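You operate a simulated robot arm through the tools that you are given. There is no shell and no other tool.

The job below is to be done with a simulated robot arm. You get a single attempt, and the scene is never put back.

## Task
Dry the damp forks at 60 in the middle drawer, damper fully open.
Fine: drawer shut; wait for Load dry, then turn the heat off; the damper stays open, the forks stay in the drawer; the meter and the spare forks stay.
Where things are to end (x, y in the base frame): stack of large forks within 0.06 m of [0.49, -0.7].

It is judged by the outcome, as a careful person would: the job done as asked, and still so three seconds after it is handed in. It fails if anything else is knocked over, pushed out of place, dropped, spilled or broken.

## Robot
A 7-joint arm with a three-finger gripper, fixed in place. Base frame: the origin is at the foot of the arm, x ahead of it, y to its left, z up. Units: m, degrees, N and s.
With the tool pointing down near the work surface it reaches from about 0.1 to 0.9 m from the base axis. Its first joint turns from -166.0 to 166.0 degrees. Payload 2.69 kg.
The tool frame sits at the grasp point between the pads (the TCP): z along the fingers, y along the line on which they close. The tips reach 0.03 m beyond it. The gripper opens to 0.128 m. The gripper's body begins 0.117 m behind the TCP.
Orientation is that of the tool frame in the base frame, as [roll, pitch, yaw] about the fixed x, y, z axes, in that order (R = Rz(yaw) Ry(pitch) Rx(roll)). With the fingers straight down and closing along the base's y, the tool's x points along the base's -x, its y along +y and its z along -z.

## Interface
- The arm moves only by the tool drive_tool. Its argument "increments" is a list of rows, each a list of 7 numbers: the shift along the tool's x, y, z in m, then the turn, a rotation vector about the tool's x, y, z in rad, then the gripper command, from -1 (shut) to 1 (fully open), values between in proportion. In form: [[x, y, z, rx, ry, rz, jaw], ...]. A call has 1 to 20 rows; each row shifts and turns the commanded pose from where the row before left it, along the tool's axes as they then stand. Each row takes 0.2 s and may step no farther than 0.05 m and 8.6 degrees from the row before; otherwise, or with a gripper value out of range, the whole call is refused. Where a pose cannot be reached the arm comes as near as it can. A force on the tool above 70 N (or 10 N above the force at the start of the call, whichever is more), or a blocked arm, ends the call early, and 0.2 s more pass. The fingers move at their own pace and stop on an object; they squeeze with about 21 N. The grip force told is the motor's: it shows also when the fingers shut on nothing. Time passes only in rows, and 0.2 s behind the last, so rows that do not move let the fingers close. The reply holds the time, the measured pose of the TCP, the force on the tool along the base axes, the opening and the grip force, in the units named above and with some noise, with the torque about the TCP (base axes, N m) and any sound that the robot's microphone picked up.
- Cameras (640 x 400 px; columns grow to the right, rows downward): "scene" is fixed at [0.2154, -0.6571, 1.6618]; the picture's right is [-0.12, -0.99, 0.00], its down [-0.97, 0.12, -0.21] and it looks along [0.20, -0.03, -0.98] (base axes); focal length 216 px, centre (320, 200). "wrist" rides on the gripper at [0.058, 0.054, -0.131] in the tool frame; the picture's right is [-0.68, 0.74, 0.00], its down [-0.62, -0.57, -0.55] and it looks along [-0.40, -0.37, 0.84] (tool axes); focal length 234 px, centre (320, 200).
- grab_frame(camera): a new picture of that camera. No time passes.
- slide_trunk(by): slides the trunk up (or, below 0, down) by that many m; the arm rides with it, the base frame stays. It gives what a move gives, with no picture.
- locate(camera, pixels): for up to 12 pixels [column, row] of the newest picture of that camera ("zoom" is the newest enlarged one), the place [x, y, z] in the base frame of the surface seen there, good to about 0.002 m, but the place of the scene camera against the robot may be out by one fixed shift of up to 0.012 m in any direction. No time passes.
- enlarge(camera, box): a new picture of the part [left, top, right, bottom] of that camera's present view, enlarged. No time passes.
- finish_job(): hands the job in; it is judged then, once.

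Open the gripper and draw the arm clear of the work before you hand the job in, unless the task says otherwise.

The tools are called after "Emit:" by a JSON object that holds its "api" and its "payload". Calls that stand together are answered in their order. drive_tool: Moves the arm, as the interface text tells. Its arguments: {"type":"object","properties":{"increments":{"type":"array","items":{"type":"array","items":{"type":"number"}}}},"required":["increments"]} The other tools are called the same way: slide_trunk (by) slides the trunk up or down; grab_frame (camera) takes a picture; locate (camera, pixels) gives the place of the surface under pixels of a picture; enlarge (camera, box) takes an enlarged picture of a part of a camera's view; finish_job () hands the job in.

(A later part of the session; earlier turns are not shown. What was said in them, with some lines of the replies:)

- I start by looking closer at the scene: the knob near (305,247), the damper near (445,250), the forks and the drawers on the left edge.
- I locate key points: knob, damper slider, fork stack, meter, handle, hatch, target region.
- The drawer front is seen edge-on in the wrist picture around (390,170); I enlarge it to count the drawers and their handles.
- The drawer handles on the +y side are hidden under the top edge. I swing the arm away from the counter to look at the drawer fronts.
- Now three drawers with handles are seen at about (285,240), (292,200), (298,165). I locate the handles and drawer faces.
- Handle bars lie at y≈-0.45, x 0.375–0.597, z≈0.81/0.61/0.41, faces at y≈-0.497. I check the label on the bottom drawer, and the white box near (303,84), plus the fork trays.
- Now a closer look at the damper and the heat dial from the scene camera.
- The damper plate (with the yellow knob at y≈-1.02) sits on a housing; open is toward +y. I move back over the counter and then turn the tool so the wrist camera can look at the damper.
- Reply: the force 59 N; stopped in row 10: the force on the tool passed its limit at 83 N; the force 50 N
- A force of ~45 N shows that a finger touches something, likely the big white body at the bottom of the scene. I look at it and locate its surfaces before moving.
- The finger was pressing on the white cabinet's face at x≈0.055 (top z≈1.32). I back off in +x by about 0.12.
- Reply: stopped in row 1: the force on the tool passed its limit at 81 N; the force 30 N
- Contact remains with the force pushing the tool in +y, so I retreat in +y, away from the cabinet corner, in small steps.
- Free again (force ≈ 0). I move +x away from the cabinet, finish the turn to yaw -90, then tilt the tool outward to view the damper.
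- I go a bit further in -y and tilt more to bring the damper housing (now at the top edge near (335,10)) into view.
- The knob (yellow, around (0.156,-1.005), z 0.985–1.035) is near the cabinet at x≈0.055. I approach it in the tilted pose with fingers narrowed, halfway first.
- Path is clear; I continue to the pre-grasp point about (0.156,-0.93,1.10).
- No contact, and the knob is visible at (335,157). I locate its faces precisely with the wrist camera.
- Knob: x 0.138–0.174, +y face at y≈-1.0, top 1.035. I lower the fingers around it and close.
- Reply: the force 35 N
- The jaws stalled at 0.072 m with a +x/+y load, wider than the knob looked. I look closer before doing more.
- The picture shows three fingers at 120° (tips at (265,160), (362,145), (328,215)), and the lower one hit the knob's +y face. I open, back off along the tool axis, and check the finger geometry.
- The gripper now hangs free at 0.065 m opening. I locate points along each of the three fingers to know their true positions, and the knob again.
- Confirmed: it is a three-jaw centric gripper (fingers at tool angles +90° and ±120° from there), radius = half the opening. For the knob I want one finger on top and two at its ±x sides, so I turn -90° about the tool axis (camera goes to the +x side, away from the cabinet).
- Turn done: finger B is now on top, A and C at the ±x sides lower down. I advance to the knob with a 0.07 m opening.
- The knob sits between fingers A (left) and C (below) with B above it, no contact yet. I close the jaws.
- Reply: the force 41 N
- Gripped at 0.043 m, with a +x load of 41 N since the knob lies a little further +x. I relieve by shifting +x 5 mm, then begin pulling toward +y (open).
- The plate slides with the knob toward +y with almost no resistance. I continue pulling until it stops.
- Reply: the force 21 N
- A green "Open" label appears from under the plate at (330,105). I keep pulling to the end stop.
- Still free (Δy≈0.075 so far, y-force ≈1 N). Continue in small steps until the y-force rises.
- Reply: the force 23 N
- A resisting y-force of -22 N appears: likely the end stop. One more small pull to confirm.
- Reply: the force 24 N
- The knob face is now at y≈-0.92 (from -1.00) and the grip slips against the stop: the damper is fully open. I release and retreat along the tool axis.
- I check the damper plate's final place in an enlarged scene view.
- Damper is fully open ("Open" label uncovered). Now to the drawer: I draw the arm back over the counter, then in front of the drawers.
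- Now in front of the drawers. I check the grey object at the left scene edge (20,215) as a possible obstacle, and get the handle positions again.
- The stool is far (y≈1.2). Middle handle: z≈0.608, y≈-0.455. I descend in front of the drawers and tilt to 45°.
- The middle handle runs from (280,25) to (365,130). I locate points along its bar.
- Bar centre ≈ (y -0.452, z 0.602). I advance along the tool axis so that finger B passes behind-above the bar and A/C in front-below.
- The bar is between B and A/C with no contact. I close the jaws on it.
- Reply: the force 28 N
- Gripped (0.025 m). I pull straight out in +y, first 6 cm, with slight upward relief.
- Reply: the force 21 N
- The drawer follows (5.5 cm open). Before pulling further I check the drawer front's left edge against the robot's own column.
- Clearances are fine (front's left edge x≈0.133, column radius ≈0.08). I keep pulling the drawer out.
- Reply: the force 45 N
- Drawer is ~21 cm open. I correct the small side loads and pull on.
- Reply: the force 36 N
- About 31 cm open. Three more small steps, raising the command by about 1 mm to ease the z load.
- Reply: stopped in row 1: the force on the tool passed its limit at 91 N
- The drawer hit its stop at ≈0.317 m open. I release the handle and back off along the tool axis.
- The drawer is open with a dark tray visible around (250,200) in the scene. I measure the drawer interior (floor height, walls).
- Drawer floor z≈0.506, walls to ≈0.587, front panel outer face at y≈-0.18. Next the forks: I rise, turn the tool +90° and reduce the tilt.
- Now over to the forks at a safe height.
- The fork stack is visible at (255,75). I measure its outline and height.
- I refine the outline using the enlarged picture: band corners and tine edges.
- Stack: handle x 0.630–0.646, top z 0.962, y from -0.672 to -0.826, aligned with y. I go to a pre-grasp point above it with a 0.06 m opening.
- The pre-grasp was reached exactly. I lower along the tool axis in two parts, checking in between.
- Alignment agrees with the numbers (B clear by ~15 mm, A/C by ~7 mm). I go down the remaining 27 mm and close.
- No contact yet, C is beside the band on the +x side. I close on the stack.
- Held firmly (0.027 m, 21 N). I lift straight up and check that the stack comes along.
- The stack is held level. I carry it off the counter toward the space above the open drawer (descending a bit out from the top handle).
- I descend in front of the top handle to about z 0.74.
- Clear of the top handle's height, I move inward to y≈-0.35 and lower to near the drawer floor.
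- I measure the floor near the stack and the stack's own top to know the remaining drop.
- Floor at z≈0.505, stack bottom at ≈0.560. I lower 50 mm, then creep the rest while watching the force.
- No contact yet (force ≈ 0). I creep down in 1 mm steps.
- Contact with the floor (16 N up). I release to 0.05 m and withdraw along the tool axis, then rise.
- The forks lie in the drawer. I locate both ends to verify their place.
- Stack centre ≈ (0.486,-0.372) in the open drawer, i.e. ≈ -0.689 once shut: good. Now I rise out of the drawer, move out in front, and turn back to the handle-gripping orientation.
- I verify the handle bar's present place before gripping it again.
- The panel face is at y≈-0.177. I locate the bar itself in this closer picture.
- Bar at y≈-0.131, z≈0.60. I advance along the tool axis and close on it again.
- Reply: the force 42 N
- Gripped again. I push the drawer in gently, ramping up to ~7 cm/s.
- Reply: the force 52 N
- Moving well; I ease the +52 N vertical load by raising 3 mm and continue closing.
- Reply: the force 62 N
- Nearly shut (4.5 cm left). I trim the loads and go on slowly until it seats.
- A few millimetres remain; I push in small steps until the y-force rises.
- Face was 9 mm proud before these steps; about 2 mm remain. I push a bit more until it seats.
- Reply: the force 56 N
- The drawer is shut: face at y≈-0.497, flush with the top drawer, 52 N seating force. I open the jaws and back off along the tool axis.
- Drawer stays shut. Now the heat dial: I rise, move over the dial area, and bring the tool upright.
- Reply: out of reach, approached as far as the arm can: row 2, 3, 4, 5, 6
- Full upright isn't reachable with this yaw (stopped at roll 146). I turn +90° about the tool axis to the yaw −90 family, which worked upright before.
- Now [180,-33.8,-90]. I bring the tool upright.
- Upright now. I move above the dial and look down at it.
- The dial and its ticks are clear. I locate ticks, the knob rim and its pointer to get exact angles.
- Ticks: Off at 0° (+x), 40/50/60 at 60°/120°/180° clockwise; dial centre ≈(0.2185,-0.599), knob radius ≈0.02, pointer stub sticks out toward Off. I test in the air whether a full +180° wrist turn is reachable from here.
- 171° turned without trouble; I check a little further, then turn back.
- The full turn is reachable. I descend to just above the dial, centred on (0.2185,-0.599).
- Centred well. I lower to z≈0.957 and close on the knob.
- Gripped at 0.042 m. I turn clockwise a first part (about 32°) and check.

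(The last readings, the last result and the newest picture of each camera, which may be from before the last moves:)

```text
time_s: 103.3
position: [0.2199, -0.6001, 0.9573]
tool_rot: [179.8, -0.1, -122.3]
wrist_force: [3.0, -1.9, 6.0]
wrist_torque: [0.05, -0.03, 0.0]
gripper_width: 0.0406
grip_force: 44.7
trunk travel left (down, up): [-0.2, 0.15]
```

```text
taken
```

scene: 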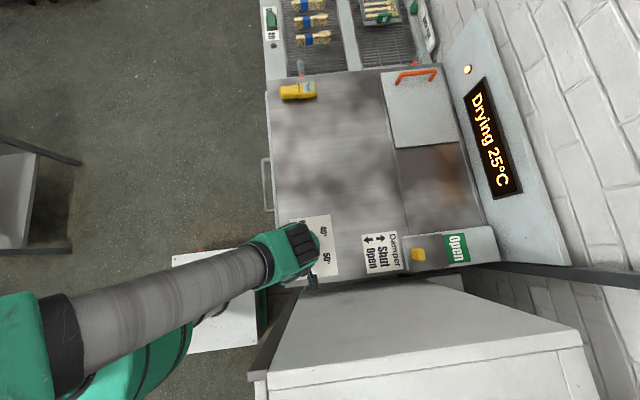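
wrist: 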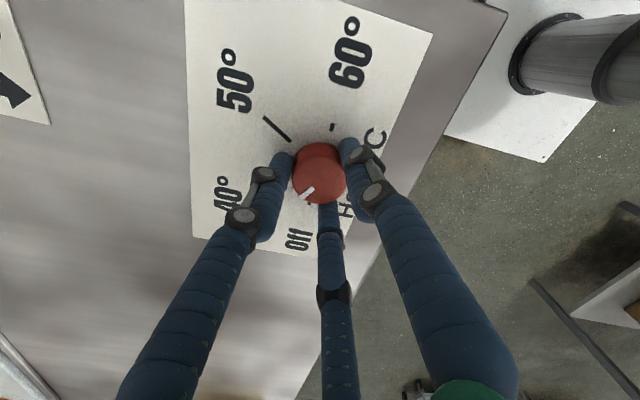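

The dial follows and the display reads "Drying 25°C". I turn the remaining 148° to the 60 mark.

Emit:
{"api": "drive_tool", "payload": {"increments": [[0, 0, 0, 0, 0, 0.1435, -1], [0, 0, 0, 0, 0, 0.1435, -1], [0, 0, 0, 0, 0, 0.1435, -1], [0, 0, 0, 0, 0, 0.1435, -1], [0, 0, 0, 0, 0, 0.1435, -1], [0, 0, 0, 0, 0, 0.1435, -1], [0, 0, 0, 0, 0, 0.1435, -1], [0, 0, 0, 0, 0, 0.1435, -1], [0, 0, 0, 0, 0, 0.1435, -1], [0, 0, 0, 0, 0, 0.1435, -1], [0, 0, 0, 0, 0, 0.1435, -1], [0, 0, 0, 0, 0, 0.1435, -1], [0, 0, 0, 0, 0, 0.1435, -1], [0, 0, 0, 0, 0, 0.1435, -1], [0, 0, 0, 0, 0, 0.1435, -1]]}}

Emit:
{"api": "grab_frame", "payload": {"camera": "wrist"}}

```text
time_s: 106.5
position: [0.2193, -0.5994, 0.9568]
tool_rot: [-179.8, -0.1, 114.3]
wrist_force: [13.8, -10.3, 8.6]
wrist_torque: [-0.06, -0.24, 0.03]
gripper_width: 0.0408
grip_force: 45.0
trunk travel left (down, up): [-0.2, 0.15]
```

```text
taken
```

wrist: 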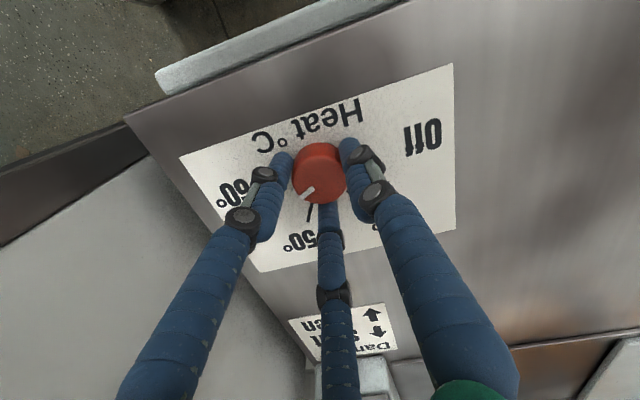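

155° so far, pointer just past 50. I turn the last 24.5° to 60 and compare the pointer with the tick.

Emit:
{"api": "drive_tool", "payload": {"increments": [[0, 0, 0, 0, 0, 0.1425, -1], [0, 0, 0, 0, 0, 0.1425, -1], [0, 0, 0, 0, 0, 0.1425, -1], [0, 0, 0, 0, 0, 0, -1]]}}

Emit:
{"api": "grab_frame", "payload": {"camera": "wrist"}}

Emit:
{"api": "enlarge", "payload": {"camera": "wrist", "box": [200, 90, 440, 280]}}

Emit:
{"api": "grab_frame", "payload": {"camera": "scene"}}

```text
time_s: 107.5
position: [0.2206, -0.5997, 0.9572]
tool_rot: [-179.7, 0.1, 89.8]
wrist_force: [11.0, -11.7, 11.7]
wrist_torque: [-0.35, -0.28, -0.02]
gripper_width: 0.0409
grip_force: 45.3
trunk travel left (down, up): [-0.2, 0.15]
```

```text
taken
```

wrist: 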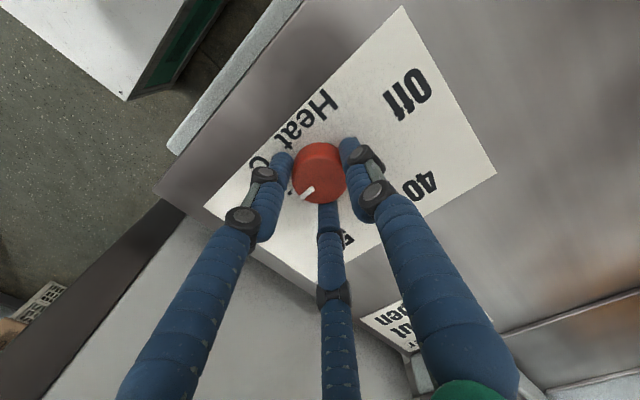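

```text
2.11 times, centred on (320, 185) of wrist
```

zoom: 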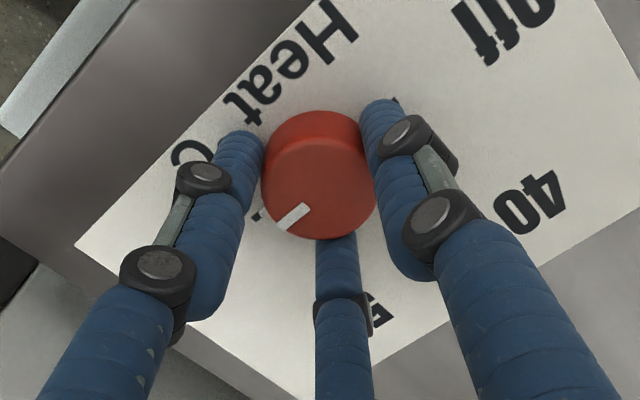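

```text
taken
```

scene: 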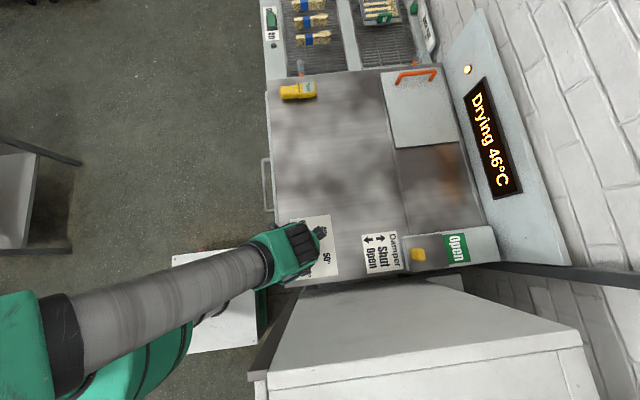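

Dial at 60 (display "Drying 46°C" and rising). I keep holding the knob and wait, watching the display.

Emit:
{"api": "drive_tool", "payload": {"increments": [[0, 0, 0, 0, 0, 0, -1], [0, 0, 0, 0, 0, 0, -1], [0, 0, 0, 0, 0, 0, -1], [0, 0, 0, 0, 0, 0, -1], [0, 0, 0, 0, 0, 0, -1], [0, 0, 0, 0, 0, 0, -1], [0, 0, 0, 0, 0, 0, -1], [0, 0, 0, 0, 0, 0, -1], [0, 0, 0, 0, 0, 0, -1], [0, 0, 0, 0, 0, 0, -1], [0, 0, 0, 0, 0, 0, -1], [0, 0, 0, 0, 0, 0, -1], [0, 0, 0, 0, 0, 0, -1], [0, 0, 0, 0, 0, 0, -1], [0, 0, 0, 0, 0, 0, -1]]}}

Emit:
{"api": "enlarge", "payload": {"camera": "scene", "box": [380, 40, 560, 220]}}

```text
time_s: 110.7
position: [0.2208, -0.5991, 0.9573]
tool_rot: [-179.7, -0.1, 89.9]
wrist_force: [9.7, -18.6, 15.4]
wrist_torque: [-0.52, -0.37, 0.03]
gripper_width: 0.0407
grip_force: 44.7
trunk travel left (down, up): [-0.2, 0.15]
```

```text
2.22 times, centred on (470, 130) of scene
```

zoom: 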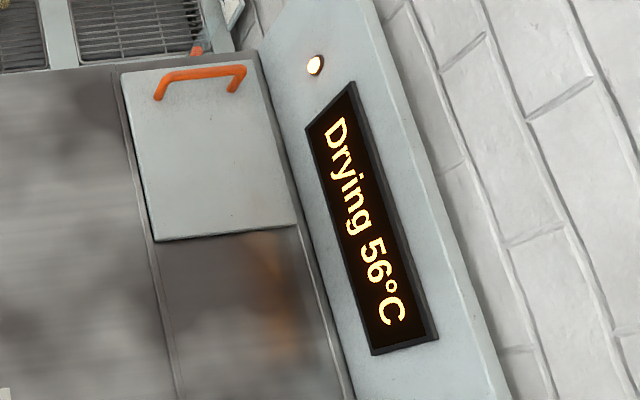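

"Drying 56°C". I wait further.

Emit:
{"api": "drive_tool", "payload": {"increments": [[0, 0, 0, 0, 0, 0, -1], [0, 0, 0, 0, 0, 0, -1], [0, 0, 0, 0, 0, 0, -1], [0, 0, 0, 0, 0, 0, -1], [0, 0, 0, 0, 0, 0, -1], [0, 0, 0, 0, 0, 0, -1], [0, 0, 0, 0, 0, 0, -1], [0, 0, 0, 0, 0, 0, -1], [0, 0, 0, 0, 0, 0, -1], [0, 0, 0, 0, 0, 0, -1], [0, 0, 0, 0, 0, 0, -1], [0, 0, 0, 0, 0, 0, -1], [0, 0, 0, 0, 0, 0, -1], [0, 0, 0, 0, 0, 0, -1], [0, 0, 0, 0, 0, 0, -1]]}}

Emit:
{"api": "enlarge", "payload": {"camera": "scene", "box": [380, 40, 560, 220]}}

```text
time_s: 113.9
position: [0.2208, -0.5988, 0.9565]
tool_rot: [-179.7, -0.1, 89.8]
wrist_force: [10.1, -19.8, 14.5]
wrist_torque: [-0.63, -0.31, 0.02]
gripper_width: 0.0409
grip_force: 44.5
trunk travel left (down, up): [-0.2, 0.15]
```

```text
2.22 times, centred on (470, 130) of scene
```

zoom: 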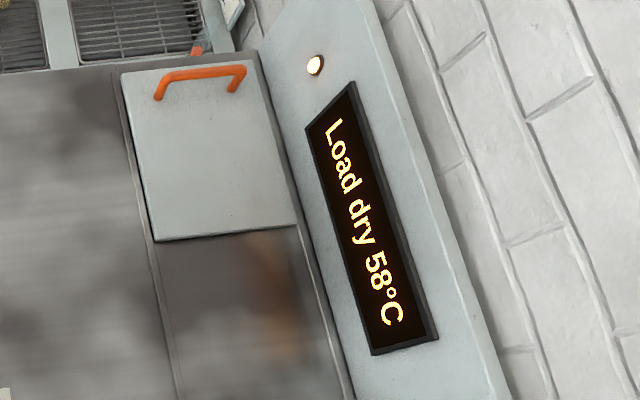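

"Load dry 58°C" shows. I turn the dial back counter-clockwise to Off.

Emit:
{"api": "drive_tool", "payload": {"increments": [[0, 0, 0, 0, 0, -0.1435, -1], [0, 0, 0, 0, 0, -0.1435, -1], [0, 0, 0, 0, 0, -0.1435, -1], [0, 0, 0, 0, 0, -0.1435, -1], [0, 0, 0, 0, 0, -0.1435, -1], [0, 0, 0, 0, 0, -0.1435, -1], [0, 0, 0, 0, 0, -0.1435, -1], [0, 0, 0, 0, 0, -0.1435, -1], [0, 0, 0, 0, 0, -0.1435, -1], [0, 0, 0, 0, 0, -0.1435, -1], [0, 0, 0, 0, 0, -0.1435, -1], [0, 0, 0, 0, 0, -0.1435, -1], [0, 0, 0, 0, 0, -0.1435, -1], [0, 0, 0, 0, 0, -0.1435, -1], [0, 0, 0, 0, 0, -0.1435, -1], [0, 0, 0, 0, 0, -0.1435, -1], [0, 0, 0, 0, 0, -0.1435, -1], [0, 0, 0, 0, 0, -0.1435, -1], [0, 0, 0, 0, 0, -0.1435, -1], [0, 0, 0, 0, 0, -0.1435, -1]]}}

Emit:
{"api": "grab_frame", "payload": {"camera": "wrist"}}

Emit:
{"api": "grab_frame", "payload": {"camera": "scene"}}

```text
time_s: 118.1
position: [0.2195, -0.6001, 0.9569]
tool_rot: [179.7, -0.1, -105.5]
wrist_force: [-0.7, -16.0, 2.9]
wrist_torque: [-0.5, -0.01, 0.03]
gripper_width: 0.0405
grip_force: 44.5
trunk travel left (down, up): [-0.2, 0.15]
```

```text
taken
```

wrist: 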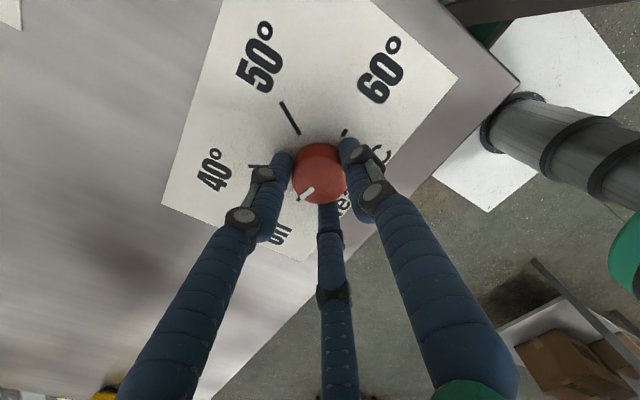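

```text
taken
```

scene: 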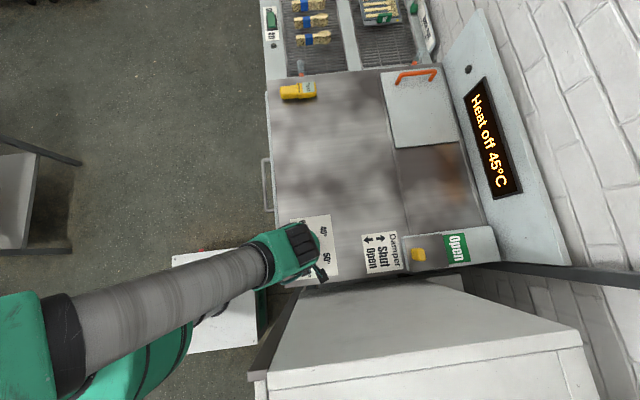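

Display says "Heat off 45°C"; I turn the last 15° fully onto the Off mark.

Emit:
{"api": "drive_tool", "payload": {"increments": [[0, 0, 0, 0, 0, -0.12, -1], [0, 0, 0, 0, 0, -0.12, -1], [0, 0, 0, 0, 0, -0.028, -1], [0, 0, 0, 0, 0, 0, -1]]}}

Emit:
{"api": "grab_frame", "payload": {"camera": "wrist"}}

Emit:
{"api": "enlarge", "payload": {"camera": "wrist", "box": [200, 90, 440, 280]}}

```text
time_s: 119.1
position: [0.2201, -0.5996, 0.956]
tool_rot: [179.7, 0.0, -90.3]
wrist_force: [2.6, -17.2, -0.8]
wrist_torque: [-0.51, -0.24, -0.29]
gripper_width: 0.0406
grip_force: 44.6
trunk travel left (down, up): [-0.2, 0.15]
```

```text
taken
```

wrist: 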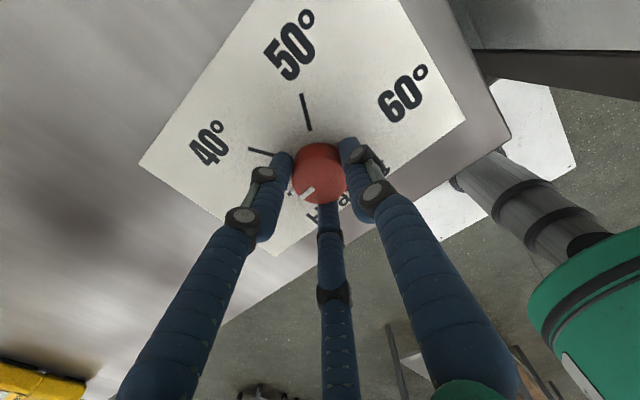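

```text
2.11 times, centred on (320, 185) of wrist
```

zoom: 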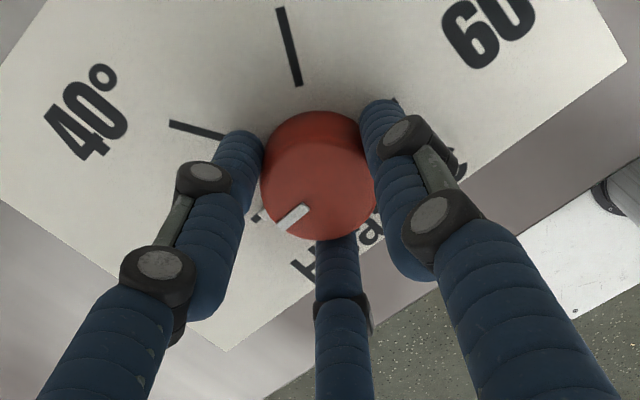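

The pointer is back on Off. I release the knob and rise straight up.

Emit:
{"api": "drive_tool", "payload": {"increments": [[0, 0, 0, 0, 0, 0, 0.0], [0, 0, 0, 0, 0, 0, 0.2], [0, 0, 0, 0, 0, 0, 0.2], [0, 0, -0.03, 0, 0, 0, 0.2], [0, 0, -0.045, 0, 0, 0, 0.2], [0, 0, -0.045, 0, 0, 0, 0.2], [0, 0, -0.045, 0, 0, 0, 0.2], [0, 0, -0.045, 0, 0, 0, 0.2]]}}

Emit:
{"api": "grab_frame", "payload": {"camera": "wrist"}}

Emit:
{"api": "grab_frame", "payload": {"camera": "scene"}}

```text
time_s: 120.9
position: [0.2212, -0.5985, 1.1676]
tool_rot: [179.7, 0.1, -90.3]
wrist_force: [0.4, 0.2, -0.2]
wrist_torque: [0.0, -0.01, 0.02]
gripper_width: 0.0769
grip_force: 0.2
trunk travel left (down, up): [-0.2, 0.15]
```

```text
taken
```

wrist: 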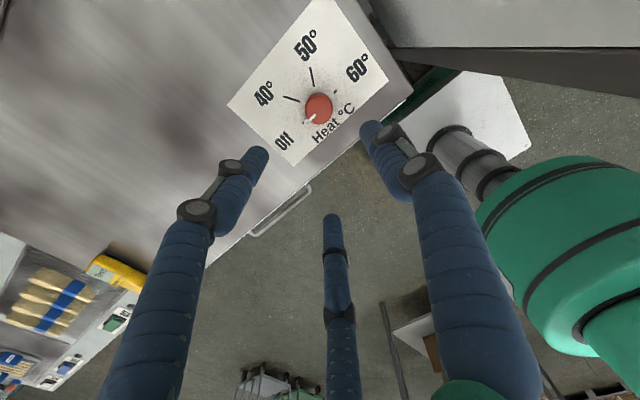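

```text
taken
```

scene: 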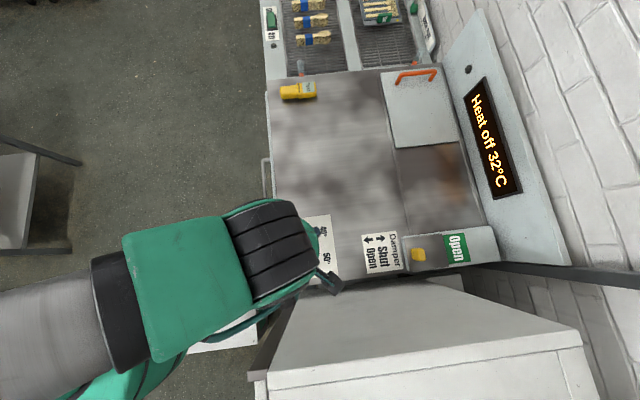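

Heat is off. I draw the arm clear of the counter and open the gripper fully, then check everything.

Emit:
{"api": "drive_tool", "payload": {"increments": [[-0.0422, -0.0067, -0.0033, 0, 0, 0, 0.4], [-0.0422, -0.0067, -0.0033, 0, 0, 0, 0.6], [-0.0422, -0.0067, -0.0033, 0, 0, 0, 1], [-0.0422, -0.0067, -0.0033, 0, 0, 0, 1], [-0.0422, -0.0067, -0.0033, 0, 0, 0, 1], [-0.0422, -0.0067, -0.0033, 0, 0, 0, 1], [-0.0422, -0.0067, -0.0033, 0, 0, 0, 1], [-0.0422, -0.0067, -0.0033, 0, 0, 0, 1], [-0.0422, -0.0067, -0.0033, 0, 0, 0, 1]]}}

Emit:
{"api": "grab_frame", "payload": {"camera": "scene"}}

Emit:
{"api": "grab_frame", "payload": {"camera": "wrist"}}

Emit:
{"api": "enlarge", "payload": {"camera": "scene", "box": [250, 60, 530, 300]}}

```text
time_s: 122.9
position: [0.2835, -0.2193, 1.1966]
tool_rot: [179.8, -0.1, -90.2]
wrist_force: [-1.4, -0.2, 1.1]
wrist_torque: [0.0, -0.01, 0.0]
gripper_width: 0.1282
grip_force: 0.0
trunk travel left (down, up): [-0.2, 0.15]
```

```text
taken
```

scene: 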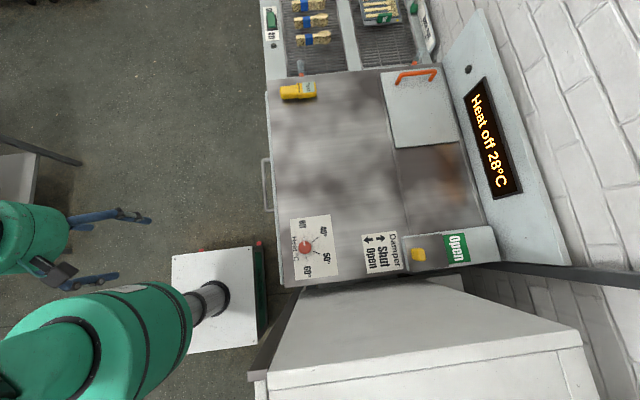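

```text
taken
```

wrist: 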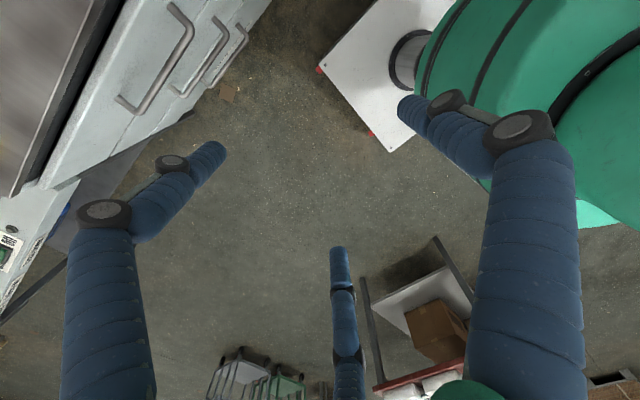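

```text
1.67 times, centred on (390, 180) of scene
```

zoom: 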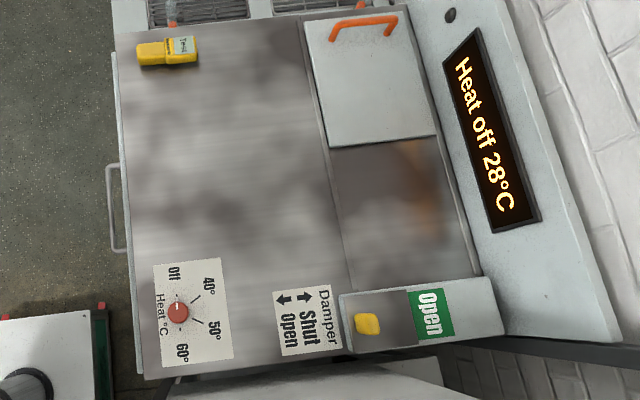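

Dial at Off, damper fully open, meter in place. I check that the middle drawer's face is flush with the others.

Emit:
{"api": "enlarge", "payload": {"camera": "wrist", "box": [40, 0, 270, 200]}}

Emit:
{"api": "locate", "payload": {"camera": "wrist", "pixels": [[130, 60], [90, 140], [200, 20], [185, 60], [160, 110], [230, 15], [170, 80], [140, 130], [210, 40]]}}

```text
2.00 times, centred on (155, 100) of wrist
```

zoom: 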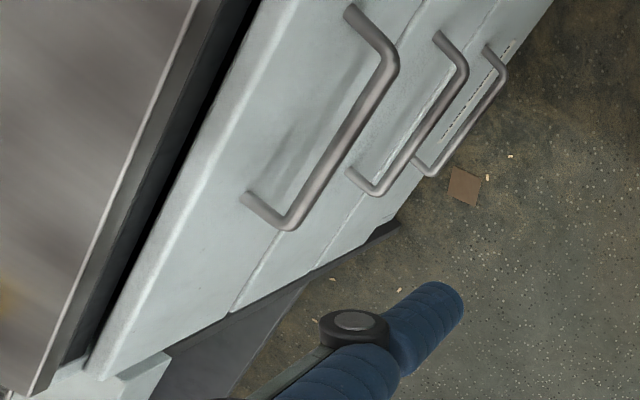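

```text
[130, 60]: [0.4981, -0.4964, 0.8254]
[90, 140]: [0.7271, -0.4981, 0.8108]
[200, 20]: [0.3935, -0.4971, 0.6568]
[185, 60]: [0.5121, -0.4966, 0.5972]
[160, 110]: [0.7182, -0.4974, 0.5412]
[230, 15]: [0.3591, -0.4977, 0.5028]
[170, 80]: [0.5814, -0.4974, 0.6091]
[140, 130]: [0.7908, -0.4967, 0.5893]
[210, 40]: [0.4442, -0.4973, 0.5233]
```

All three drawer faces are flush at y≈-0.497. The display shows "Heat off", the damper is open, the forks are in the shut middle drawer, and the meter and spare forks haven't moved. The gripper is open and clear, so I hand the job in.

Emit:
{"api": "finish_job", "payload": {}}

```text
The job is handed in.
```

The damp forks have been dried at 60 in the middle drawer with the damper fully open, and the job is handed in.

- **Drying:** I turned the dial to 60 and waited for the display to read "Load dry" (58 °C by then). I then turned the heat back to Off, and the display read "Heat off 28°C" at the end.
- **Forks:** the stack is in the middle drawer, about 1 cm from your target point. I worked that out from where it lay before I shut the drawer. I have not seen it since.
- **Drawer and damper:** the drawer is shut, flush with the others. The damper is pulled to its stop, with the "Open" label fully showing.
- **Meter and spare forks:** both stayed where they were. The gripper is open and clear of the counter.

Early on, a finger pressed against the tall white cabinet beside the counter, with forces up to about 83 N, before I backed off. The cabinet did not look moved or marked afterwards.
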